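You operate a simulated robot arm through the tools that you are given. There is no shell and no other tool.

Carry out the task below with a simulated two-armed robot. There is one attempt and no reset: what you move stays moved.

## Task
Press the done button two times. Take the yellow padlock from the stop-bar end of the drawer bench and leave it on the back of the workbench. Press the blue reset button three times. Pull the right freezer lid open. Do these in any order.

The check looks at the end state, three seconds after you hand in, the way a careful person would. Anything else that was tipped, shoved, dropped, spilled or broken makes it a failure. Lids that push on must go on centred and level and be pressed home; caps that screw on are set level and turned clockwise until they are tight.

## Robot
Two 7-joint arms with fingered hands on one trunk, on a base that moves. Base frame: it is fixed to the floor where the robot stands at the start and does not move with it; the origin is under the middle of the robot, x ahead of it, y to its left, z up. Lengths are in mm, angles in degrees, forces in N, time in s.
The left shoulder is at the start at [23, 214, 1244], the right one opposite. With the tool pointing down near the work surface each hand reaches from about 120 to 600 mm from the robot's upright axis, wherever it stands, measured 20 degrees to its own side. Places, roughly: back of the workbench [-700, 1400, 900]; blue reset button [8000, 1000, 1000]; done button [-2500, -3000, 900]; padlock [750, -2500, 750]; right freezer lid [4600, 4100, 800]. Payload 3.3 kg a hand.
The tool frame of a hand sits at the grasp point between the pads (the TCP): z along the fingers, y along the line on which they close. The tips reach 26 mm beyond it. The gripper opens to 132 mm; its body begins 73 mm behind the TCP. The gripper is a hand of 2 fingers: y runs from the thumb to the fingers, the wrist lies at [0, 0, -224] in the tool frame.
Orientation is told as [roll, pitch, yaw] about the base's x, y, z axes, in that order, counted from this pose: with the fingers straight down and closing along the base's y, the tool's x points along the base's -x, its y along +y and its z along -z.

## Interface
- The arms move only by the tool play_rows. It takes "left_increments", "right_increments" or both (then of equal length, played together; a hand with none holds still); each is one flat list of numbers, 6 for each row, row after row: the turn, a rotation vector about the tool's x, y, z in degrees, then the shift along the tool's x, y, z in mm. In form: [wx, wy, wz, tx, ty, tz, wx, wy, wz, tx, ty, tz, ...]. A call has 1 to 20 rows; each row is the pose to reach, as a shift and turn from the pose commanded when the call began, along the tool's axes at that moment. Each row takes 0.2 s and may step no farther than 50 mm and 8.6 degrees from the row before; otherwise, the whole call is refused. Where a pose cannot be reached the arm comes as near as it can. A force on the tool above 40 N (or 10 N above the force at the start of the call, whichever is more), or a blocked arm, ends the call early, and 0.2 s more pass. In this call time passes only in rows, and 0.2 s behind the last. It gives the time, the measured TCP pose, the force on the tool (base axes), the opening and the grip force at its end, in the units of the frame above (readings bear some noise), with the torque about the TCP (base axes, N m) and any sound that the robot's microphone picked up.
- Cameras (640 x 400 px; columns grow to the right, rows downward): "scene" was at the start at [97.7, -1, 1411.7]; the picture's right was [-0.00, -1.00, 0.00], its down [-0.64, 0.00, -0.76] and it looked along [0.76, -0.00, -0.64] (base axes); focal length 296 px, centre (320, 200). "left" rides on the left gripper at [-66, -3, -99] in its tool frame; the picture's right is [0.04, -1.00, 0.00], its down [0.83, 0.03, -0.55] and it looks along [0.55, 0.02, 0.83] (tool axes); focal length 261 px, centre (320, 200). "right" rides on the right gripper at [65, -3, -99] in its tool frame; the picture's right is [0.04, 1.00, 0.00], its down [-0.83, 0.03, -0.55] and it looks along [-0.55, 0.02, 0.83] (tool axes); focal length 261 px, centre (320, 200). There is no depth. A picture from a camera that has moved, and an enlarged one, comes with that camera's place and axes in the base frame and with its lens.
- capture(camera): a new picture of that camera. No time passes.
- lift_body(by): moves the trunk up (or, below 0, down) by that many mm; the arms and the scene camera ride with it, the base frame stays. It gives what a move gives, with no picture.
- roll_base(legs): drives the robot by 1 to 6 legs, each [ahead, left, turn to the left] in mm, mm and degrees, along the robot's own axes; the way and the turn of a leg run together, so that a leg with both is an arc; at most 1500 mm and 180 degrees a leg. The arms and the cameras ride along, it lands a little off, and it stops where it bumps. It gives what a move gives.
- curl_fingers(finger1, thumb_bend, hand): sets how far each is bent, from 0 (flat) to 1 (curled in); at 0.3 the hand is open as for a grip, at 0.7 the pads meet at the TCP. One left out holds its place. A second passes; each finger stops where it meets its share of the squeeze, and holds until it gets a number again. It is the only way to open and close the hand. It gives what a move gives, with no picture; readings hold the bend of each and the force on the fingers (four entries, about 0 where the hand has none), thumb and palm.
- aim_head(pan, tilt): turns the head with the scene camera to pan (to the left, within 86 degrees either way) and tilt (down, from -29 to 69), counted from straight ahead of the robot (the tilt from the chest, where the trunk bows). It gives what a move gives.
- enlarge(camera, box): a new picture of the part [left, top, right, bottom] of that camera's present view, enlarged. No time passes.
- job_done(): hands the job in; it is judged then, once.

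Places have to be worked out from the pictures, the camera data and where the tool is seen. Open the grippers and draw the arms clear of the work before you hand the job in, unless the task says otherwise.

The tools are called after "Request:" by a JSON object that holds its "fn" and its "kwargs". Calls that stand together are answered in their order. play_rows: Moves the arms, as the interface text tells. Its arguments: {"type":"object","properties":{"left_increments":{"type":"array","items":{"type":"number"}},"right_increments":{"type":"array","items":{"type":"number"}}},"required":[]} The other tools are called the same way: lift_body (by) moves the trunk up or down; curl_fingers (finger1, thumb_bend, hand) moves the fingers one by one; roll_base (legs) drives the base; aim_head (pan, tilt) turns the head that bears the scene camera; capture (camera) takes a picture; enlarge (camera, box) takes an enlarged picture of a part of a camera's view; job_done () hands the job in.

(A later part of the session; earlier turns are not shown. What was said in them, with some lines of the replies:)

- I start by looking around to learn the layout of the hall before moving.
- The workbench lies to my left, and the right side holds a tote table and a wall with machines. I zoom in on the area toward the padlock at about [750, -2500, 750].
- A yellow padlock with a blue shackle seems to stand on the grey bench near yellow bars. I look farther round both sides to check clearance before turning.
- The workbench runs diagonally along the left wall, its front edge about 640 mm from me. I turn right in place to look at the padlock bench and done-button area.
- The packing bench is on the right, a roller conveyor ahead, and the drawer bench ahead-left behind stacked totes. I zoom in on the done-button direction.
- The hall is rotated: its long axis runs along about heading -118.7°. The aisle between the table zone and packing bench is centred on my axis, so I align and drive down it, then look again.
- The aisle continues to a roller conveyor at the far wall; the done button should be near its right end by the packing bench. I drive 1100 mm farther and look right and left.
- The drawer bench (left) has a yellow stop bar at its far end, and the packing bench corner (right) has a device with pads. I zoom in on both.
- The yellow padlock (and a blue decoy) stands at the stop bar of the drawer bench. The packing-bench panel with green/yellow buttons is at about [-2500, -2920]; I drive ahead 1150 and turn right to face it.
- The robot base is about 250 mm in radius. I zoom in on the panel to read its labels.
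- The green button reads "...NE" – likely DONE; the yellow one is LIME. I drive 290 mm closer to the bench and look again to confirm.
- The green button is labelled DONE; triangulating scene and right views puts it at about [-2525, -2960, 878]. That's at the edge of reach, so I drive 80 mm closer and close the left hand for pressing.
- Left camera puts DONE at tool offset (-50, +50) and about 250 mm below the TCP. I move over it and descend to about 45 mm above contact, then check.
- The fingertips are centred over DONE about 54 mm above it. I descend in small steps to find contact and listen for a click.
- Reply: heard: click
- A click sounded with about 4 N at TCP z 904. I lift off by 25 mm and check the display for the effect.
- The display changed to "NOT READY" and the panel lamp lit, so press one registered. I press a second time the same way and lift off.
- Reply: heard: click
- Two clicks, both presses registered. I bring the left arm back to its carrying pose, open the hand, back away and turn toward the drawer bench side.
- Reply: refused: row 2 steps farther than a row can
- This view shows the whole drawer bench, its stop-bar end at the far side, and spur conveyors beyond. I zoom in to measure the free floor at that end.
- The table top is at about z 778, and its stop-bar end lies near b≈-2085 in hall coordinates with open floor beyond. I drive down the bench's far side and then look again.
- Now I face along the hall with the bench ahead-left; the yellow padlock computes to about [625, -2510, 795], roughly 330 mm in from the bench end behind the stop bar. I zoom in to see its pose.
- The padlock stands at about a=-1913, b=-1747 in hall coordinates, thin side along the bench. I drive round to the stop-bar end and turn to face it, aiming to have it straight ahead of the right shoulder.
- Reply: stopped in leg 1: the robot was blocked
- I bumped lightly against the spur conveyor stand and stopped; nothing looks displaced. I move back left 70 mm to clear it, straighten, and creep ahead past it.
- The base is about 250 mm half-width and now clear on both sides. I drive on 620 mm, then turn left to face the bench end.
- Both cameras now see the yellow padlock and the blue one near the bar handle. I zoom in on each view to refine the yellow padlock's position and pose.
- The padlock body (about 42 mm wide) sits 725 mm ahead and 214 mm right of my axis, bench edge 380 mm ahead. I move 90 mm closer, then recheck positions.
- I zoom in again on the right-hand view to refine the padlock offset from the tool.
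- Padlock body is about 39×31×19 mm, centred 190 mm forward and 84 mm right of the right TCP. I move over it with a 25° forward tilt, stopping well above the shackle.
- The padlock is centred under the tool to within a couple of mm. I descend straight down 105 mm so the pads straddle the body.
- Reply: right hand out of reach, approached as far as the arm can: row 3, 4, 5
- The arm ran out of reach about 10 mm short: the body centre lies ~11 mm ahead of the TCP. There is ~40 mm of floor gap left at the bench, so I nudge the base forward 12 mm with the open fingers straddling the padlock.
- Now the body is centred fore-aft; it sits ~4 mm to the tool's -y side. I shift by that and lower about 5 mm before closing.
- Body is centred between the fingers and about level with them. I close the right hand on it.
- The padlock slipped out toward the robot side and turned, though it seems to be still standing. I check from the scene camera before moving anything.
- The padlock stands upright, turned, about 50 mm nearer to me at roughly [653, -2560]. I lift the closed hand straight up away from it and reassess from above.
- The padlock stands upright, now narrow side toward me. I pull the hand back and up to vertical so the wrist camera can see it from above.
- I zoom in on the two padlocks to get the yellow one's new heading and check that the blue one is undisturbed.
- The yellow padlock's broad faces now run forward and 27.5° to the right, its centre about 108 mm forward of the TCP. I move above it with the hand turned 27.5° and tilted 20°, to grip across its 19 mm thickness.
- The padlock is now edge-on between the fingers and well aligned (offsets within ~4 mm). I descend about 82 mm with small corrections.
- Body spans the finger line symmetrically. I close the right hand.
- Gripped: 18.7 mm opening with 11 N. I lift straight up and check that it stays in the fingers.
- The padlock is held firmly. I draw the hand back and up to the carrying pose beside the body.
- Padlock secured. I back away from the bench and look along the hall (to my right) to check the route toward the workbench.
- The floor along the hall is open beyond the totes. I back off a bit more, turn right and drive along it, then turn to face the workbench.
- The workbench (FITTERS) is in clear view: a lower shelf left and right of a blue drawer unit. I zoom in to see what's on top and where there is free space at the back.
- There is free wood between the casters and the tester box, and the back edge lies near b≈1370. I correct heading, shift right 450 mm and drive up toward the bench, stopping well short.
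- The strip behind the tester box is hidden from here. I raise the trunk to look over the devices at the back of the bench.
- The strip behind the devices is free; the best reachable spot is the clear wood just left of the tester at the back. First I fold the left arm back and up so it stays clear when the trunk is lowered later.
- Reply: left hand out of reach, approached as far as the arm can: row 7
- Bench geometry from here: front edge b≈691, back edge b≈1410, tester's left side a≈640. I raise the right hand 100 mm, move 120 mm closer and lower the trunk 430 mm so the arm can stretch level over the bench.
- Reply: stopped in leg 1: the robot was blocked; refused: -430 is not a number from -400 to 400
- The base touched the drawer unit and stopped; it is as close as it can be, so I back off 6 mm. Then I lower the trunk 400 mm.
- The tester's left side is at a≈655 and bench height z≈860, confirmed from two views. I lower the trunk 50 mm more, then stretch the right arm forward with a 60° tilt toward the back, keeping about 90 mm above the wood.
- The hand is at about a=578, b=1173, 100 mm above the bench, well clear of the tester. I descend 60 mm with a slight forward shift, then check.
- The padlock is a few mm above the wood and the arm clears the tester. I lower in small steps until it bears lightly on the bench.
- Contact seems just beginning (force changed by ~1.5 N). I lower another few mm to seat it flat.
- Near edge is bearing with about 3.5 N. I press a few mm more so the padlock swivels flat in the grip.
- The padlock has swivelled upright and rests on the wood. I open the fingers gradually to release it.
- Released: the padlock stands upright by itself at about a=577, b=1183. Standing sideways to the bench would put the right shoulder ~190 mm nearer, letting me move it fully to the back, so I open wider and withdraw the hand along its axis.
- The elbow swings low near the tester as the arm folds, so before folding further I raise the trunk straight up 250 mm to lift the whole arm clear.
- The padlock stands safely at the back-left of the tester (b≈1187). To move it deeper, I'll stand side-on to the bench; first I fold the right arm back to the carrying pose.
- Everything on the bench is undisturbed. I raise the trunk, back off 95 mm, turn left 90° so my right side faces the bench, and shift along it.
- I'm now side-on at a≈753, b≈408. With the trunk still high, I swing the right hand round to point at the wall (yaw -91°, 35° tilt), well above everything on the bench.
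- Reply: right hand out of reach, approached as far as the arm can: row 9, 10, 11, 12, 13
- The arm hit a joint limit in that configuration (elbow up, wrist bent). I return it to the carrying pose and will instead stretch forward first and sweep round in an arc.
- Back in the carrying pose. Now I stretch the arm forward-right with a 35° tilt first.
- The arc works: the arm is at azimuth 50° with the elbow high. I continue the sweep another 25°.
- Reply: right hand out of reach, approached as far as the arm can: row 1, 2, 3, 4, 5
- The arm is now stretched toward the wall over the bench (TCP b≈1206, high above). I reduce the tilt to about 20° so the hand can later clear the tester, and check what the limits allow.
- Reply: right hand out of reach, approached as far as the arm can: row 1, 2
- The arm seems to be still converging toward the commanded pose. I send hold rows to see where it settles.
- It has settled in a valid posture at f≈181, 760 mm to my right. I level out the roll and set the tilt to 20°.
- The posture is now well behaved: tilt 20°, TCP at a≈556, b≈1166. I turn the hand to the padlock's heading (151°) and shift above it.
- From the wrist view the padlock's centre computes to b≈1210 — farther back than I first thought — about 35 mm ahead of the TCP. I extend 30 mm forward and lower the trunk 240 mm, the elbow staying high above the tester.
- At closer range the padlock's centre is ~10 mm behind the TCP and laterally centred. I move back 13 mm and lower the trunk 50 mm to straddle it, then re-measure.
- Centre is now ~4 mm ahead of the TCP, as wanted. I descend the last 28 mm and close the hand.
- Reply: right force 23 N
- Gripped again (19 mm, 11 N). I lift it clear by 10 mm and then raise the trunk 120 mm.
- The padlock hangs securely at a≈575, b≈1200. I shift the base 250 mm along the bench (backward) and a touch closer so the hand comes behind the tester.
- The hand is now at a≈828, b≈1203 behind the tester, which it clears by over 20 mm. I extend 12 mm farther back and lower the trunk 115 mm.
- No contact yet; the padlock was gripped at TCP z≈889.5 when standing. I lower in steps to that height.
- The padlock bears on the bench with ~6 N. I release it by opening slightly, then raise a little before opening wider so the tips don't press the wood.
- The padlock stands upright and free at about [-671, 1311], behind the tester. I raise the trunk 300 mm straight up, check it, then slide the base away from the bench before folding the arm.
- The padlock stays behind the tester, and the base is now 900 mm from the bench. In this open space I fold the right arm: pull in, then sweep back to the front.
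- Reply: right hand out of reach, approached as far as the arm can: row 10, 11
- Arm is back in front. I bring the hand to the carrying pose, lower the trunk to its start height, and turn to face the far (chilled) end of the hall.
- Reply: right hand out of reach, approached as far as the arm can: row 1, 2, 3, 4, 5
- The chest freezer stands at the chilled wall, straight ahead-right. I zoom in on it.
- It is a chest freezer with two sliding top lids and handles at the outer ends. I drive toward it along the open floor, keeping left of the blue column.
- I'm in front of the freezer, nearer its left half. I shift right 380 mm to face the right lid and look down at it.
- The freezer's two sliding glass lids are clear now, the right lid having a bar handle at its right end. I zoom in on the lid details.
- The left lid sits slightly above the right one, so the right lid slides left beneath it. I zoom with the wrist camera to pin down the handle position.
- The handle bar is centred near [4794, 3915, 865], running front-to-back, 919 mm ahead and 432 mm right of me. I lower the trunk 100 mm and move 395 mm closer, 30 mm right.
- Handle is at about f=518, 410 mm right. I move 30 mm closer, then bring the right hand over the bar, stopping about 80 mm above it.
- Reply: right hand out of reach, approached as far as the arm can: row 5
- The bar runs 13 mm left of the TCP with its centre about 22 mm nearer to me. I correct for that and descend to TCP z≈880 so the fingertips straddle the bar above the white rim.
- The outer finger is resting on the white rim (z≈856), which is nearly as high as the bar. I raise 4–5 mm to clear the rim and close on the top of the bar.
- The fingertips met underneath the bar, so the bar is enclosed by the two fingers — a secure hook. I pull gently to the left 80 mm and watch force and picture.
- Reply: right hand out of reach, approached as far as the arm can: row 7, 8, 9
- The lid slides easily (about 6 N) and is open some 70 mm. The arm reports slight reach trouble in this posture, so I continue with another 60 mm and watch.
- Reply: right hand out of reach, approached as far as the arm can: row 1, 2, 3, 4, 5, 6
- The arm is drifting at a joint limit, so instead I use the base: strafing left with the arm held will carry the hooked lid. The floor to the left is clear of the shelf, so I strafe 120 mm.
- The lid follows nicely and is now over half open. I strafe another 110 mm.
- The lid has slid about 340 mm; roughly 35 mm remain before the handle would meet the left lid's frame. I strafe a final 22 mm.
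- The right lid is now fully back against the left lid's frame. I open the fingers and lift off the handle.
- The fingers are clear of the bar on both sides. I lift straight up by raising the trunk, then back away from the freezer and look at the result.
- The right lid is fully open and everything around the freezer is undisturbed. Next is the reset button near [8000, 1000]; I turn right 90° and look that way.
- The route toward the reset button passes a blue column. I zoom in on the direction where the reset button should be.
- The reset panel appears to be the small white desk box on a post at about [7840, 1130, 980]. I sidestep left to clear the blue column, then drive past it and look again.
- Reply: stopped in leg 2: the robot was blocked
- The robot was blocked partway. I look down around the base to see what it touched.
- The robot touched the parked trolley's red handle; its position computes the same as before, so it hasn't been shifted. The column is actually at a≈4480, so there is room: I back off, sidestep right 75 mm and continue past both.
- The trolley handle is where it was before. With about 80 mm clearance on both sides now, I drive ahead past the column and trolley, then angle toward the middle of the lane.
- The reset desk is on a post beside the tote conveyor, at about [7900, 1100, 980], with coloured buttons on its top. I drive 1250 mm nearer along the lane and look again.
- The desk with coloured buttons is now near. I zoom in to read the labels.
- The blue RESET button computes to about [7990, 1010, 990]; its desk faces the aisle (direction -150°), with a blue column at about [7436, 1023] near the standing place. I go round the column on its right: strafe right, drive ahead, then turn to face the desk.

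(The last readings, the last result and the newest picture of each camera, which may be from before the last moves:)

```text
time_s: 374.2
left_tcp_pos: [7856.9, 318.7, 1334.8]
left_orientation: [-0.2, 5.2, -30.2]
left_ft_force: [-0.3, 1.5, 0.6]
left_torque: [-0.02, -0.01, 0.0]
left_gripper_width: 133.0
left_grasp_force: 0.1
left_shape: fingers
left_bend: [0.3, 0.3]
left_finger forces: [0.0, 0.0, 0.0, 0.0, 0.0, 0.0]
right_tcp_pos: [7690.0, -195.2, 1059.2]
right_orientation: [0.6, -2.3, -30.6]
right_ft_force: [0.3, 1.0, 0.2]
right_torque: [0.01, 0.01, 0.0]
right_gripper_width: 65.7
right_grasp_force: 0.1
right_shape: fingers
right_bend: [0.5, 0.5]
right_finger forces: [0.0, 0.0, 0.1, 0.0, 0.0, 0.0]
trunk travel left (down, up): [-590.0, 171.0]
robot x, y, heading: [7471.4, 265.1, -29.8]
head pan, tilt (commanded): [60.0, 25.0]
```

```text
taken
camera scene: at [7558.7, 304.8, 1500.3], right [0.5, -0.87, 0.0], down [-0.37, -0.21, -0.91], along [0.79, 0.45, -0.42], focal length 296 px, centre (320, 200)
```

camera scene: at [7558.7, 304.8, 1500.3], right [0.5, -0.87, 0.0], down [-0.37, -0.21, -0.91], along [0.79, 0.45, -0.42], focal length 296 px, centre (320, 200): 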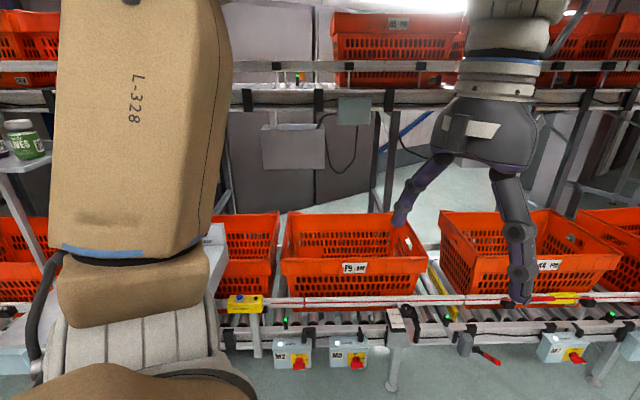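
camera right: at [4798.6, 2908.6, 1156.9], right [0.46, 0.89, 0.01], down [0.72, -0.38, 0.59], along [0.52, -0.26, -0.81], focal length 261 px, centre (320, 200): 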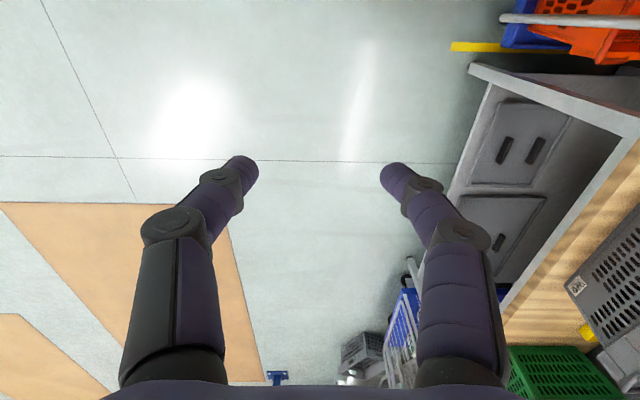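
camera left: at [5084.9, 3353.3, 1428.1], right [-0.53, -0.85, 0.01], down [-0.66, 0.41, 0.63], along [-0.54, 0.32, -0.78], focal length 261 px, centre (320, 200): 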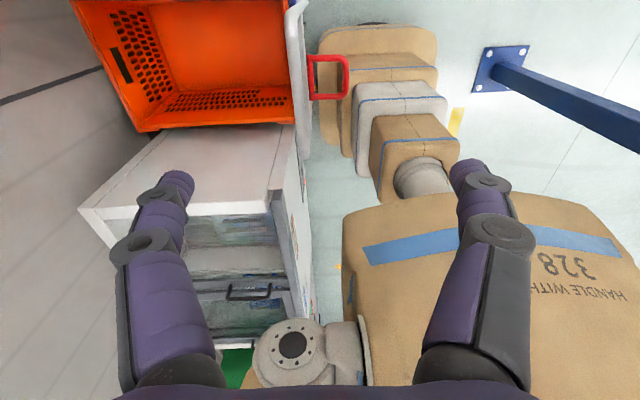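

I'm past the column. I turn left 60° to face the conveyor desk and look.

Request:
{"fn": "roll_base", "kwargs": {"legs": [[0, 0, 60]]}}

Request:
{"fn": "aim_head", "kwargs": {"pan": 25, "tilt": 25}}

Request:
{"fn": "capture", "kwargs": {"camera": "scene"}}

Request:
{"fn": "aim_head", "kwargs": {"pan": 60, "tilt": 35}}

Request:
{"fn": "capture", "kwargs": {"camera": "scene"}}

```text
time_s: 377.2
left_tcp_pos: [7616.9, 627.4, 1334.4]
left_orientation: [-0.2, 5.3, 30.1]
left_ft_force: [0.3, 0.7, -0.9]
left_torque: [-0.02, 0.03, -0.01]
left_gripper_width: 133.0
left_grasp_force: 0.1
left_shape: fingers
left_bend: [0.3, 0.3]
left_finger forces: [0.0, 0.0, 0.0, 0.0, 0.0, 0.1]
right_tcp_pos: [7979.8, 229.3, 1059.4]
right_orientation: [0.6, -2.3, 29.6]
right_ft_force: [0.0, -0.1, 0.7]
right_torque: [-0.04, 0.0, 0.0]
right_gripper_width: 66.2
right_grasp_force: 0.1
right_shape: fingers
right_bend: [0.5, 0.5]
right_finger forces: [0.0, 0.1, 0.0, 0.0, 0.0, 0.0]
trunk travel left (down, up): [-590.0, 171.0]
robot x, y, heading: [7471.0, 264.6, 30.3]
head pan, tilt (commanded): [60.0, 25.0]
```

```text
time_s: 378.2
left_tcp_pos: [7615.6, 628.4, 1333.9]
left_orientation: [-0.3, 5.2, 30.1]
left_ft_force: [-0.4, -0.9, -0.2]
left_torque: [0.02, 0.01, -0.01]
left_gripper_width: 133.1
left_grasp_force: 0.0
left_shape: fingers
left_bend: [0.3, 0.3]
left_finger forces: [0.0, 0.0, 0.0, 0.0, 0.0, 0.1]
right_tcp_pos: [7979.0, 228.7, 1060.0]
right_orientation: [0.6, -2.3, 29.6]
right_ft_force: [-0.3, 0.2, 0.2]
right_torque: [-0.01, 0.01, 0.03]
right_gripper_width: 66.0
right_grasp_force: 0.1
right_shape: fingers
right_bend: [0.5, 0.5]
right_finger forces: [0.0, 0.0, 0.0, 0.0, 0.1, 0.0]
trunk travel left (down, up): [-590.0, 171.0]
robot x, y, heading: [7471.1, 266.1, 30.2]
head pan, tilt (commanded): [25.0, 25.0]
```

```text
taken
camera scene: at [7531.3, 346.9, 1500.3], right [0.82, -0.57, 0.0], down [-0.24, -0.35, -0.91], along [0.52, 0.74, -0.42], focal length 296 px, centre (320, 200)
```

scene: 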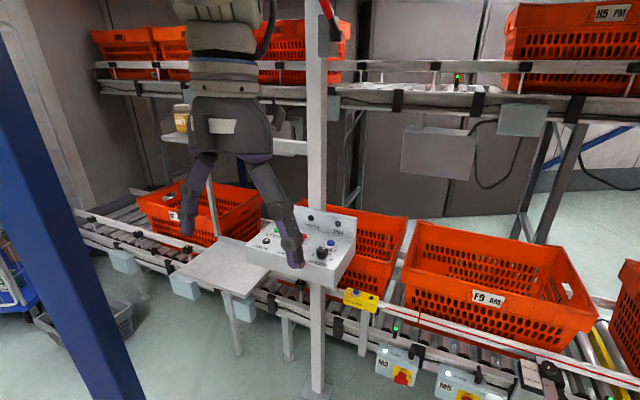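

```text
time_s: 379.2
left_tcp_pos: [7616.2, 627.7, 1334.5]
left_orientation: [-0.2, 5.3, 30.1]
left_ft_force: [-0.1, 0.7, -0.6]
left_torque: [-0.01, 0.0, 0.02]
left_gripper_width: 133.1
left_grasp_force: 0.1
left_shape: fingers
left_bend: [0.3, 0.3]
left_finger forces: [0.0, 0.0, 0.0, 0.1, 0.0, 0.1]
right_tcp_pos: [7980.2, 228.4, 1060.8]
right_orientation: [0.7, -2.2, 29.6]
right_ft_force: [-0.1, -0.2, 0.3]
right_torque: [0.0, 0.01, 0.02]
right_gripper_width: 66.0
right_grasp_force: 0.0
right_shape: fingers
right_bend: [0.5, 0.5]
right_finger forces: [0.0, 0.1, 0.0, 0.0, 0.0, 0.1]
trunk travel left (down, up): [-590.0, 171.0]
robot x, y, heading: [7470.5, 266.8, 29.9]
head pan, tilt (commanded): [60.0, 35.0]
```

```text
taken
camera scene: at [7478.6, 359.3, 1484.6], right [1.0, 0.0, 0.0], down [0.0, -0.57, -0.82], along [0.0, 0.82, -0.57], focal length 296 px, centre (320, 200)
```

scene: 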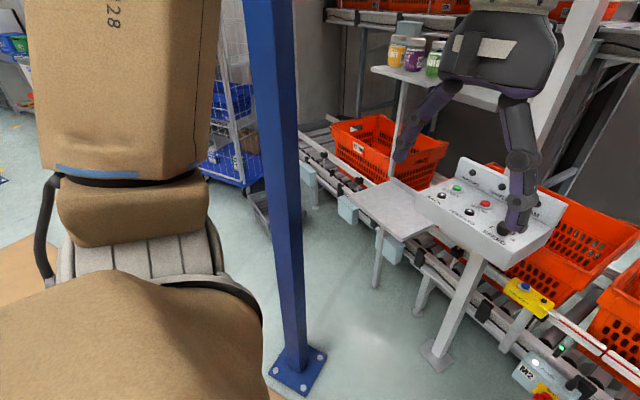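

The RESET button triangulates to about [8026, 987, 976], near the desk's right end. I move 360 mm ahead and 130 mm left so it lies in front of my left shoulder, then look again.

Request:
{"fn": "roll_base", "kwargs": {"legs": [[360, 130, 0]]}}

Request:
{"fn": "aim_head", "kwargs": {"pan": 20, "tilt": 45}}

Request:
{"fn": "capture", "kwargs": {"camera": "scene"}}

Request:
{"fn": "capture", "kwargs": {"camera": "left"}}

```text
time_s: 381.6
left_tcp_pos: [7860.3, 915.4, 1333.0]
left_orientation: [-0.1, 5.3, 30.0]
left_ft_force: [-0.1, 0.3, -1.3]
left_torque: [0.01, 0.01, 0.0]
left_gripper_width: 132.9
left_grasp_force: 0.1
left_shape: fingers
left_bend: [0.3, 0.3]
left_finger forces: [0.0, 0.1, 0.0, 0.1, 0.0, 0.1]
right_tcp_pos: [8222.8, 516.1, 1059.8]
right_orientation: [0.6, -2.3, 29.5]
right_ft_force: [0.1, -0.3, -0.8]
right_torque: [-0.03, -0.03, 0.02]
right_gripper_width: 66.0
right_grasp_force: 0.1
right_shape: fingers
right_bend: [0.5, 0.5]
right_finger forces: [0.1, 0.1, 0.0, 0.0, 0.0, 0.1]
trunk travel left (down, up): [-590.0, 171.0]
robot x, y, heading: [7716.1, 555.2, 30.2]
head pan, tilt (commanded): [60.0, 35.0]
```

```text
time_s: 382.7
left_tcp_pos: [7859.1, 917.0, 1334.3]
left_orientation: [-0.2, 5.2, 30.0]
left_ft_force: [0.0, 0.0, 0.7]
left_torque: [0.02, -0.02, -0.02]
left_gripper_width: 133.0
left_grasp_force: 0.1
left_shape: fingers
left_bend: [0.3, 0.3]
left_finger forces: [0.1, 0.1, 0.1, 0.1, 0.1, 0.0]
right_tcp_pos: [8220.9, 515.6, 1059.8]
right_orientation: [0.6, -2.2, 29.5]
right_ft_force: [0.2, -0.1, 0.1]
right_torque: [0.01, 0.03, 0.0]
right_gripper_width: 65.9
right_grasp_force: 0.0
right_shape: fingers
right_bend: [0.5, 0.5]
right_finger forces: [0.0, 0.0, 0.0, 0.0, 0.0, 0.0]
trunk travel left (down, up): [-590.0, 171.0]
robot x, y, heading: [7711.1, 552.8, 30.0]
head pan, tilt (commanded): [20.0, 45.0]
```

```text
taken
camera scene: at [7773.3, 621.8, 1469.7], right [0.77, -0.64, 0.0], down [-0.45, -0.54, -0.71], along [0.45, 0.54, -0.71], focal length 296 px, centre (320, 200)
```

scene: 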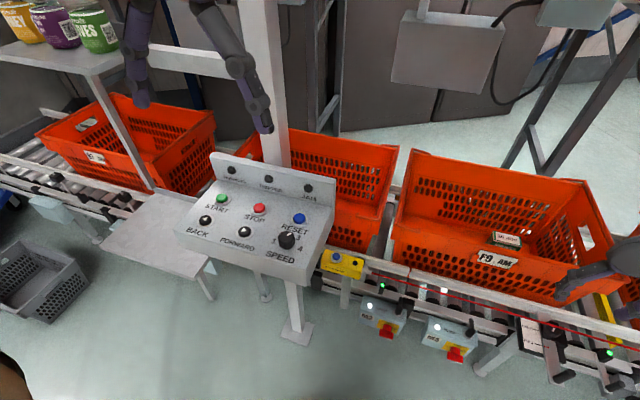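

```text
taken
camera left: at [7925.3, 950.1, 1428.1], right [0.46, -0.89, 0.01], down [-0.69, -0.36, 0.63], along [-0.55, -0.3, -0.78], focal length 261 px, centre (320, 200)
```

left: 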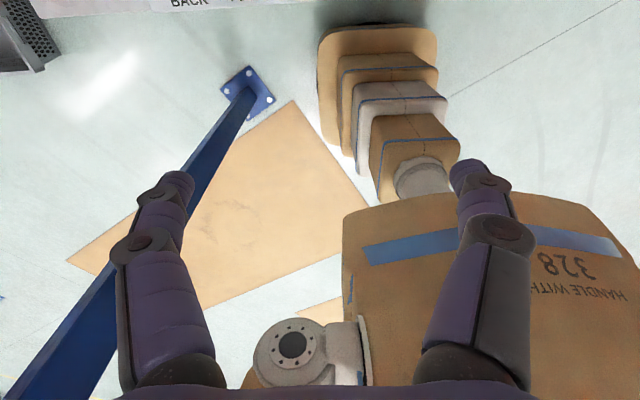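

The RESET button (blue) is clearly visible on the desk. I zoom in for a precise fix.

Request:
{"fn": "enlarge", "kwargs": {"camera": "scene", "box": [180, 140, 360, 290]}}

```text
2.67 times, centred on (270, 215) of scene
camera zoom: at [7773.3, 621.8, 1469.7], right [0.77, -0.64, 0.0], down [-0.45, -0.54, -0.71], along [0.45, 0.54, -0.71], focal length 789 px, centre (453, 160)
```

zoom: 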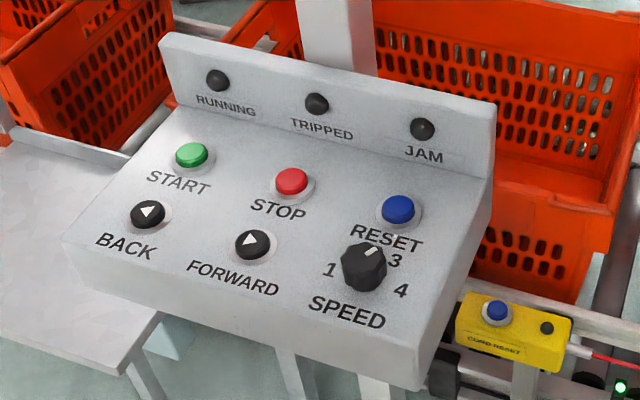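

The desk's blue button is labelled RESET (there's a separate low "CORD RESET" on the conveyor, which doesn't match the stated height). It is at about [8020, 990, 972]; I close the left hand and bring it over the button, about 60 mm above contact.

Request:
{"fn": "curl_fingers", "kwargs": {"hand": "left", "finger1": 0.7, "thumb_bend": 0.7}}

Request:
{"fn": "play_rows", "kwargs": {"left_increments": [0, -0.65, 0, -25, -2, 32.1, 0, -1.3, 0, -50, -4, 64.2, 0, -1.95, 0, -75, -6, 96.4, 0, -2.6, 0, -100, -8, 128.5, 0, -3.25, 0, -125, -10, 160.6, 0, -3.9, 0, -150, -12, 192.8, 0, -4.55, 0, -175, -14, 224.9, 0, -5.2, 0, -200.1, -16, 257]}}

Request:
{"fn": "capture", "kwargs": {"camera": "left"}}

Request:
{"fn": "capture", "kwargs": {"camera": "scene"}}

```text
time_s: 383.7
left_tcp_pos: [7858.7, 916.3, 1334.2]
left_orientation: [-0.3, 5.2, 30.0]
left_ft_force: [-0.1, 0.2, -0.7]
left_torque: [0.0, -0.03, 0.0]
left_gripper_width: 2.1
left_grasp_force: 0.1
left_shape: fingers
left_bend: [0.7, 0.7]
left_finger forces: [0.1, 0.0, 0.0, 0.0, 0.0, 0.1]
right_tcp_pos: [8222.1, 517.2, 1060.7]
right_orientation: [0.6, -2.3, 29.5]
right_ft_force: [0.3, 0.3, -1.4]
right_torque: [-0.01, 0.01, 0.0]
right_gripper_width: 66.2
right_grasp_force: 0.0
right_shape: fingers
right_bend: [0.5, 0.5]
right_finger forces: [0.0, 0.1, 0.1, 0.0, 0.0, 0.1]
trunk travel left (down, up): [-590.0, 171.0]
robot x, y, heading: [7715.2, 556.8, 30.0]
head pan, tilt (commanded): [20.0, 45.0]
```

```text
time_s: 385.5
left_tcp_pos: [8020.1, 992.0, 1058.0]
left_orientation: [-0.1, 0.0, 30.1]
left_ft_force: [1.1, -1.9, -0.1]
left_torque: [0.01, 0.01, 0.0]
left_gripper_width: 2.0
left_grasp_force: 0.1
left_shape: fingers
left_bend: [0.7, 0.7]
left_finger forces: [0.0, 0.0, 0.1, 0.0, 0.1, 0.0]
right_tcp_pos: [8224.0, 516.6, 1059.7]
right_orientation: [0.7, -2.3, 29.6]
right_ft_force: [-0.1, 0.5, 0.4]
right_torque: [-0.02, -0.03, 0.01]
right_gripper_width: 65.8
right_grasp_force: 0.0
right_shape: fingers
right_bend: [0.5, 0.5]
right_finger forces: [0.0, 0.0, 0.0, 0.0, 0.0, 0.0]
trunk travel left (down, up): [-590.0, 171.0]
robot x, y, heading: [7714.1, 549.9, 30.1]
head pan, tilt (commanded): [20.0, 45.0]
```

```text
taken
camera left: at [8078.8, 1020.6, 1158.1], right [0.47, -0.89, 0.0], down [-0.74, -0.39, 0.55], along [-0.49, -0.26, -0.83], focal length 261 px, centre (320, 200)
```

left: 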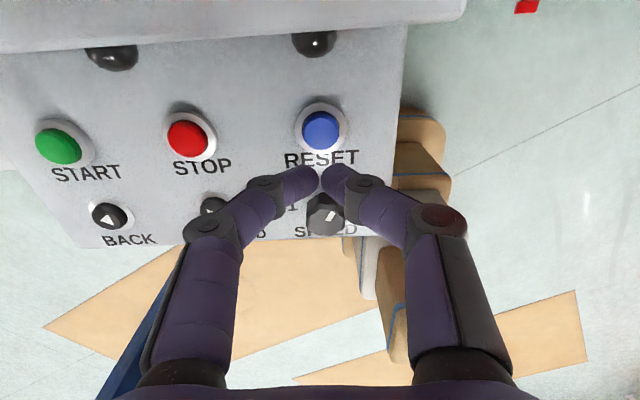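

```text
taken
camera scene: at [7774.2, 622.2, 1469.6], right [0.77, -0.64, 0.0], down [-0.45, -0.54, -0.71], along [0.45, 0.54, -0.71], focal length 296 px, centre (320, 200)
```

scene: 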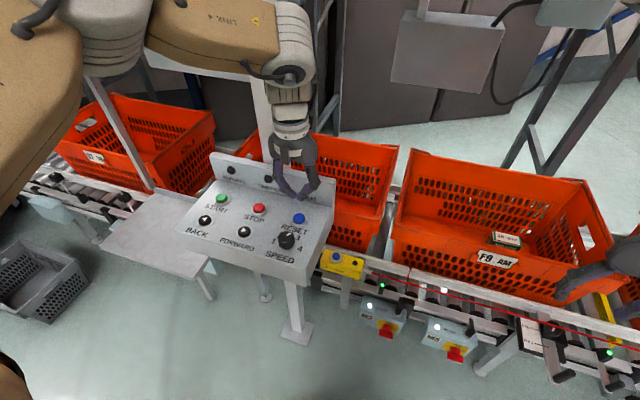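

The fingertips line up with RESET within ~3 mm. I correct that and descend in small steps to find contact and a click.

Request:
{"fn": "play_rows", "kwargs": {"left_increments": [0, 0, 0, -2.5, -1.5, 25, 0, 0, 0, -2.5, -1.5, 42, 0, 0, 0, -2.5, -1.5, 50, 0, 0, 0, -2.5, -1.5, 54, 0, 0, 0, -2.5, -1.5, 57]}}

Request:
{"fn": "enlarge", "kwargs": {"camera": "scene", "box": [200, 120, 360, 270]}}

```text
time_s: 386.7
left_tcp_pos: [8022.5, 989.0, 1002.9]
left_orientation: [-0.2, -0.1, 30.0]
left_ft_force: [0.5, 0.1, 0.6]
left_torque: [0.0, 0.02, 0.01]
left_gripper_width: 2.2
left_grasp_force: 0.1
left_shape: fingers
left_bend: [0.7, 0.7]
left_finger forces: [0.0, 0.0, 0.0, 0.1, 0.0, 0.0]
right_tcp_pos: [8221.8, 517.4, 1060.2]
right_orientation: [0.6, -2.3, 29.5]
right_ft_force: [-0.2, 0.6, -0.8]
right_torque: [0.0, 0.02, 0.01]
right_gripper_width: 66.1
right_grasp_force: 0.1
right_shape: fingers
right_bend: [0.5, 0.5]
right_finger forces: [0.1, 0.0, 0.0, 0.1, 0.1, 0.0]
trunk travel left (down, up): [-590.0, 171.0]
robot x, y, heading: [7713.3, 553.8, 29.9]
head pan, tilt (commanded): [20.0, 45.0]
```

```text
2.67 times, centred on (280, 195) of scene
camera zoom: at [7773.5, 621.7, 1469.7], right [0.77, -0.64, 0.0], down [-0.45, -0.54, -0.71], along [0.45, 0.54, -0.71], focal length 789 px, centre (427, 213)
```

zoom: 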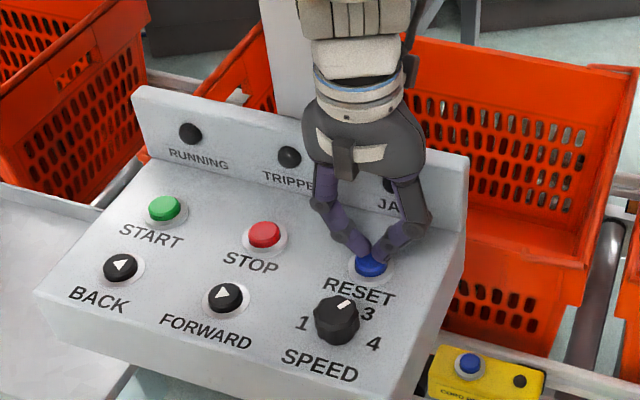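

Just above the button, no contact yet. I continue down a few mm.

Request:
{"fn": "play_rows", "kwargs": {"left_increments": [0, 0, 0, 0, 0, 2, 0, 0, 0, 0, 0, 4, 0, 0, 0, 0, 0, 5.5]}}

```text
time_s: 387.5
left_tcp_pos: [8022.6, 989.7, 998.7]
left_orientation: [-0.2, 0.0, 30.0]
left_ft_force: [-0.1, 0.0, 2.2]
left_torque: [0.02, 0.0, 0.02]
left_gripper_width: 1.7
left_grasp_force: 0.9
left_shape: fingers
left_bend: [0.7, 0.7]
left_finger forces: [1.6, 0.1, 0.0, 0.0, 0.1, 0.0]
right_tcp_pos: [8223.0, 517.8, 1059.7]
right_orientation: [0.6, -2.3, 29.5]
right_ft_force: [0.1, 0.3, 0.0]
right_torque: [0.02, -0.01, -0.01]
right_gripper_width: 66.0
right_grasp_force: 0.0
right_shape: fingers
right_bend: [0.5, 0.5]
right_finger forces: [0.0, 0.0, 0.1, 0.0, 0.0, 0.0]
trunk travel left (down, up): [-590.0, 171.0]
robot x, y, heading: [7712.7, 556.1, 30.2]
head pan, tilt (commanded): [20.0, 45.0]
```

Contact at 2.2 N, no click yet. I press 2 mm deeper.

Request:
{"fn": "play_rows", "kwargs": {"left_increments": [0, 0, 0, 0, 0, 1, 0, 0, 0, 0, 0, 2]}}

```text
time_s: 388.1
left_tcp_pos: [8023.1, 989.7, 996.1]
left_orientation: [-0.1, -0.1, 30.0]
left_ft_force: [-0.9, 0.5, 2.5]
left_torque: [0.03, 0.03, -0.01]
left_gripper_width: 1.6
left_grasp_force: 1.2
left_shape: fingers
left_bend: [0.7, 0.7]
left_finger forces: [2.9, 0.1, 0.1, 0.0, 0.0, 0.0]
right_tcp_pos: [8222.0, 516.2, 1060.1]
right_orientation: [0.6, -2.3, 29.6]
right_ft_force: [-0.2, 0.3, -0.3]
right_torque: [-0.01, 0.0, 0.02]
right_gripper_width: 65.8
right_grasp_force: 0.1
right_shape: fingers
right_bend: [0.5, 0.5]
right_finger forces: [0.0, 0.0, 0.1, 0.0, 0.0, 0.1]
trunk travel left (down, up): [-590.0, 171.0]
robot x, y, heading: [7716.6, 551.2, 30.2]
head pan, tilt (commanded): [20.0, 45.0]
heard: click
```

First click heard. I lift off 12 mm and check the panel.

Request:
{"fn": "play_rows", "kwargs": {"left_increments": [0, 0, 0, 0, 0, -4, 0, 0, 0, 0, 0, -12, 0, 0, 0, 0, 0, -12]}}

Request:
{"fn": "enlarge", "kwargs": {"camera": "scene", "box": [200, 120, 360, 270]}}

```text
time_s: 388.9
left_tcp_pos: [8022.4, 988.1, 1008.6]
left_orientation: [-0.2, 0.0, 29.9]
left_ft_force: [-0.5, 0.8, -0.3]
left_torque: [-0.02, 0.0, 0.0]
left_gripper_width: 2.0
left_grasp_force: 0.1
left_shape: fingers
left_bend: [0.7, 0.7]
left_finger forces: [0.0, 0.0, 0.0, 0.1, 0.0, 0.0]
right_tcp_pos: [8221.6, 515.8, 1060.3]
right_orientation: [0.5, -2.3, 29.5]
right_ft_force: [0.1, -1.0, 0.6]
right_torque: [0.03, 0.01, 0.0]
right_gripper_width: 65.7
right_grasp_force: 0.0
right_shape: fingers
right_bend: [0.5, 0.5]
right_finger forces: [0.1, 0.0, 0.0, 0.0, 0.1, 0.1]
trunk travel left (down, up): [-590.0, 171.0]
robot x, y, heading: [7710.3, 553.9, 30.3]
head pan, tilt (commanded): [20.0, 45.0]
```

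```text
2.67 times, centred on (280, 195) of scene
camera zoom: at [7773.5, 621.8, 1469.7], right [0.77, -0.64, 0.0], down [-0.45, -0.54, -0.71], along [0.45, 0.54, -0.71], focal length 789 px, centre (427, 213)
```

zoom: 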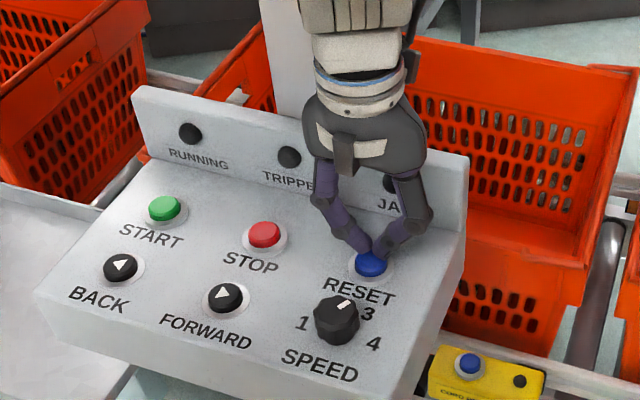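

Released cleanly. I press a second time to the same depth and lift again.

Request:
{"fn": "play_rows", "kwargs": {"left_increments": [0, 0, 0, 0, 0, 6, 0, 0, 0, 0, 0, 10, 0, 0, 0, 0, 0, 12, 0, 0, 0, 0, 0, 12.6]}}

Request:
{"fn": "play_rows", "kwargs": {"left_increments": [0, 0, 0, 0, 0, -4, 0, 0, 0, 0, 0, -12, 0, 0, 0, 0, 0, -12.6]}}

```text
time_s: 389.9
left_tcp_pos: [8022.0, 989.0, 996.2]
left_orientation: [-0.1, 0.0, 30.1]
left_ft_force: [-1.5, 0.5, 2.0]
left_torque: [0.03, 0.05, -0.03]
left_gripper_width: 1.6
left_grasp_force: 1.4
left_shape: fingers
left_bend: [0.7, 0.7]
left_finger forces: [3.0, 0.0, 0.0, 0.0, 0.1, 0.1]
right_tcp_pos: [8222.1, 514.9, 1059.6]
right_orientation: [0.5, -2.2, 29.5]
right_ft_force: [-0.2, 0.7, 0.7]
right_torque: [-0.01, -0.01, -0.02]
right_gripper_width: 65.8
right_grasp_force: 0.1
right_shape: fingers
right_bend: [0.5, 0.5]
right_finger forces: [0.1, 0.1, 0.0, 0.0, 0.0, 0.1]
trunk travel left (down, up): [-590.0, 171.0]
robot x, y, heading: [7711.1, 553.6, 30.0]
head pan, tilt (commanded): [20.0, 45.0]
heard: click
```

```text
time_s: 390.7
left_tcp_pos: [8022.5, 989.2, 1009.1]
left_orientation: [-0.2, 0.1, 30.0]
left_ft_force: [-0.9, -0.1, 0.5]
left_torque: [0.01, -0.01, 0.04]
left_gripper_width: 1.9
left_grasp_force: 0.0
left_shape: fingers
left_bend: [0.7, 0.7]
left_finger forces: [0.0, 0.0, 0.0, 0.0, 0.0, 0.1]
right_tcp_pos: [8222.1, 515.6, 1059.8]
right_orientation: [0.5, -2.4, 29.4]
right_ft_force: [0.3, 0.8, -0.7]
right_torque: [0.01, -0.01, 0.02]
right_gripper_width: 66.1
right_grasp_force: 0.1
right_shape: fingers
right_bend: [0.5, 0.5]
right_finger forces: [0.0, 0.0, 0.1, 0.0, 0.0, 0.1]
trunk travel left (down, up): [-590.0, 171.0]
robot x, y, heading: [7715.6, 553.0, 30.1]
head pan, tilt (commanded): [20.0, 45.0]
```

Second click heard. I make the third and last press, then raise well clear.

Request:
{"fn": "play_rows", "kwargs": {"left_increments": [0, 0, 0, 0, 0, 6, 0, 0, 0, 0, 0, 10, 0, 0, 0, 0, 0, 12, 0, 0, 0, 0, 0, 12.8]}}

Request:
{"fn": "play_rows", "kwargs": {"left_increments": [0, 0, 0, 0, 0, -5, 0, 0, 0, 0, 0, -20, 0, 0, 0, 0, 0, -60, 0, 0, 0, 0, 0, -105, 0, 0, 0, 20, 0, -150, 0, 0, 0, 60, 0, -170, 0, 0, 0, 100, 0, -190]}}

Request:
{"fn": "enlarge", "kwargs": {"camera": "scene", "box": [180, 140, 360, 290]}}

```text
time_s: 391.7
left_tcp_pos: [8022.7, 989.7, 995.5]
left_orientation: [-0.1, 0.1, 30.0]
left_ft_force: [-0.5, 1.1, 3.4]
left_torque: [0.05, -0.02, -0.05]
left_gripper_width: 1.9
left_grasp_force: 2.0
left_shape: fingers
left_bend: [0.7, 0.7]
left_finger forces: [3.0, 0.1, 0.1, 0.0, 0.1, 0.0]
right_tcp_pos: [8222.2, 516.0, 1060.0]
right_orientation: [0.6, -2.3, 29.5]
right_ft_force: [0.7, -0.1, -0.4]
right_torque: [0.01, 0.0, 0.0]
right_gripper_width: 65.6
right_grasp_force: 0.0
right_shape: fingers
right_bend: [0.5, 0.5]
right_finger forces: [0.0, 0.1, 0.0, 0.0, 0.0, 0.0]
trunk travel left (down, up): [-590.0, 171.0]
robot x, y, heading: [7714.4, 553.9, 30.2]
head pan, tilt (commanded): [20.0, 45.0]
heard: click
```

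```text
time_s: 393.3
left_tcp_pos: [7935.6, 938.5, 1187.1]
left_orientation: [-0.1, 0.0, 30.2]
left_ft_force: [0.4, -0.1, -0.6]
left_torque: [0.02, 0.0, -0.03]
left_gripper_width: 2.0
left_grasp_force: 0.0
left_shape: fingers
left_bend: [0.7, 0.7]
left_finger forces: [0.0, 0.1, 0.0, 0.0, 0.1, 0.0]
right_tcp_pos: [8220.6, 516.3, 1060.2]
right_orientation: [0.7, -2.4, 29.5]
right_ft_force: [0.5, -0.3, 0.5]
right_torque: [0.01, -0.02, 0.01]
right_gripper_width: 65.8
right_grasp_force: 0.0
right_shape: fingers
right_bend: [0.5, 0.5]
right_finger forces: [0.0, 0.0, 0.0, 0.0, 0.0, 0.0]
trunk travel left (down, up): [-590.0, 171.0]
robot x, y, heading: [7710.8, 553.6, 30.2]
head pan, tilt (commanded): [20.0, 45.0]
```

```text
2.67 times, centred on (270, 215) of scene
camera zoom: at [7772.2, 621.2, 1469.8], right [0.77, -0.64, 0.0], down [-0.45, -0.54, -0.71], along [0.45, 0.54, -0.71], focal length 789 px, centre (453, 160)
```

zoom: 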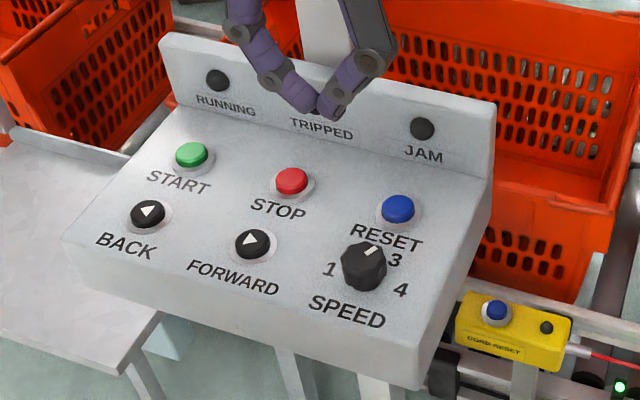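

Third click heard; the panel is unchanged otherwise. I back away from the desk and open both hands.

Request:
{"fn": "roll_base", "kwargs": {"legs": [[-350, 0, 0]]}}

Request:
{"fn": "curl_fingers", "kwargs": {"hand": "left", "finger1": 0.3, "thumb_bend": 0.3}}

Request:
{"fn": "curl_fingers", "kwargs": {"hand": "right", "finger1": 0.3, "thumb_bend": 0.3}}

Request:
{"fn": "aim_head", "kwargs": {"pan": 20, "tilt": 25}}

Request:
{"fn": "capture", "kwargs": {"camera": "scene"}}

```text
time_s: 395.6
left_tcp_pos: [7640.5, 765.9, 1186.7]
left_orientation: [-0.1, 0.0, 29.7]
left_ft_force: [0.1, 0.1, -0.3]
left_torque: [0.06, 0.01, 0.02]
left_gripper_width: 1.7
left_grasp_force: 0.1
left_shape: fingers
left_bend: [0.7, 0.7]
left_finger forces: [0.0, 0.0, 0.0, 0.0, 0.0, 0.0]
right_tcp_pos: [7921.8, 340.2, 1059.7]
right_orientation: [0.5, -2.3, 29.2]
right_ft_force: [-0.6, -0.1, -0.4]
right_torque: [0.05, 0.0, 0.01]
right_gripper_width: 65.8
right_grasp_force: 0.0
right_shape: fingers
right_bend: [0.5, 0.5]
right_finger forces: [0.0, 0.0, 0.0, 0.0, 0.0, 0.0]
trunk travel left (down, up): [-590.0, 171.0]
robot x, y, heading: [7412.6, 383.0, 29.9]
head pan, tilt (commanded): [20.0, 45.0]
```

```text
time_s: 396.6
left_tcp_pos: [7640.8, 766.2, 1185.7]
left_orientation: [-0.1, 0.0, 29.7]
left_ft_force: [-0.1, -0.3, 0.4]
left_torque: [0.01, 0.0, 0.03]
left_gripper_width: 132.9
left_grasp_force: 0.0
left_shape: fingers
left_bend: [0.3, 0.3]
left_finger forces: [0.0, 0.0, 0.1, 0.0, 0.1, 0.0]
right_tcp_pos: [7922.3, 341.7, 1059.3]
right_orientation: [0.6, -2.3, 29.3]
right_ft_force: [0.3, -0.3, -0.3]
right_torque: [0.0, -0.02, 0.0]
right_gripper_width: 65.7
right_grasp_force: 0.0
right_shape: fingers
right_bend: [0.5, 0.5]
right_finger forces: [0.0, 0.0, 0.0, 0.0, 0.0, 0.1]
trunk travel left (down, up): [-590.0, 171.0]
robot x, y, heading: [7413.6, 383.7, 29.8]
head pan, tilt (commanded): [20.0, 45.0]
```

```text
time_s: 397.6
left_tcp_pos: [7641.4, 767.0, 1184.8]
left_orientation: [-0.2, 0.0, 29.7]
left_ft_force: [0.2, -1.0, 0.1]
left_torque: [-0.02, 0.0, -0.02]
left_gripper_width: 132.8
left_grasp_force: 0.1
left_shape: fingers
left_bend: [0.3, 0.3]
left_finger forces: [0.0, 0.0, 0.0, 0.2, 0.1, 0.0]
right_tcp_pos: [7923.5, 339.9, 1061.9]
right_orientation: [0.6, -2.3, 29.2]
right_ft_force: [0.2, 0.4, -0.6]
right_torque: [-0.01, 0.0, 0.02]
right_gripper_width: 133.1
right_grasp_force: 0.0
right_shape: fingers
right_bend: [0.3, 0.3]
right_finger forces: [0.1, 0.1, 0.0, 0.0, 0.0, 0.0]
trunk travel left (down, up): [-590.0, 171.0]
robot x, y, heading: [7411.2, 381.4, 29.7]
head pan, tilt (commanded): [20.0, 45.0]
```

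```text
time_s: 398.4
left_tcp_pos: [7641.7, 765.4, 1185.1]
left_orientation: [-0.3, 0.0, 29.6]
left_ft_force: [0.3, 0.3, 0.0]
left_torque: [0.0, 0.0, 0.02]
left_gripper_width: 132.9
left_grasp_force: 0.0
left_shape: fingers
left_bend: [0.3, 0.3]
left_finger forces: [0.0, 0.0, 0.0, 0.0, 0.1, 0.1]
right_tcp_pos: [7922.4, 340.6, 1060.4]
right_orientation: [0.7, -2.3, 29.2]
right_ft_force: [0.2, -0.1, 0.4]
right_torque: [0.0, 0.0, -0.01]
right_gripper_width: 133.0
right_grasp_force: 0.0
right_shape: fingers
right_bend: [0.3, 0.3]
right_finger forces: [0.0, 0.0, 0.1, 0.0, 0.1, 0.0]
trunk travel left (down, up): [-590.0, 171.0]
robot x, y, heading: [7414.7, 377.5, 30.1]
head pan, tilt (commanded): [20.0, 25.0]
```

```text
taken
camera scene: at [7481.2, 456.9, 1500.2], right [0.76, -0.65, 0.0], down [-0.27, -0.32, -0.91], along [0.58, 0.69, -0.42], focal length 296 px, centre (320, 200)
```

scene: 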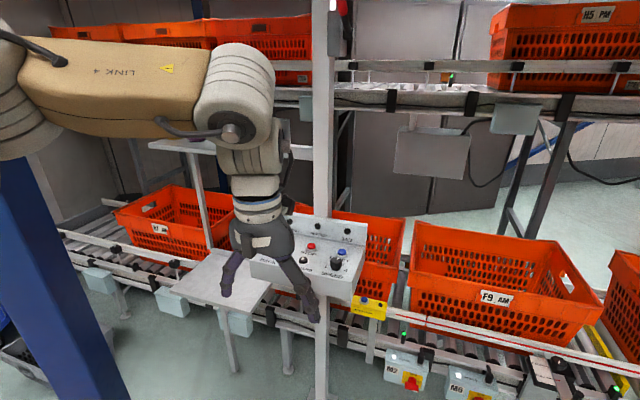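

All four jobs are complete: DONE was pressed twice, RESET three times, the padlock stands on the back of the workbench and the right freezer lid is fully open. Both hands are open and clear, so I hand in.

Request:
{"fn": "job_done", "kwargs": {}}

```text
The job is handed in.
```

I finished all four parts and handed the job in; the result of the check hasn't come back.

- **Done button:** I pressed it twice, with a click each time. After the first press the packing display went from READY to NOT READY and a panel lamp lit up, and it stayed that way.
- **Padlock:** the yellow padlock stands upright at about [-671, 1311], on the strip behind the tester box. That is about 90 mm from your rough point. It slipped on my first grip at the drawer bench and turned, but it stayed standing and I regripped it. The blue padlock beside it looked undisturbed.
- **Reset button:** I pressed the blue RESET on the control desk three times, with three clicks. The conveyor also has a smaller blue "CORD RESET" button, which I left alone because it sits too low to match your coordinates.
- **Freezer lid:** the right lid is slid fully left, against the frame of the left lid.

The base bumped three things lightly and stopped:

- **Conveyor stand:** the stand of the conveyor labelled SPUR 1, beside the drawer bench. Nothing looked displaced.
- **Drawer unit:** the drawers under the workbench. Nothing looked displaced.
- **Trolley:** the parked trolley's red handle, next to the freezer. Its position measured the same before and after.

Both hands are open and clear of the work. I didn't go back for a last look at the padlock or the lid before handing in.
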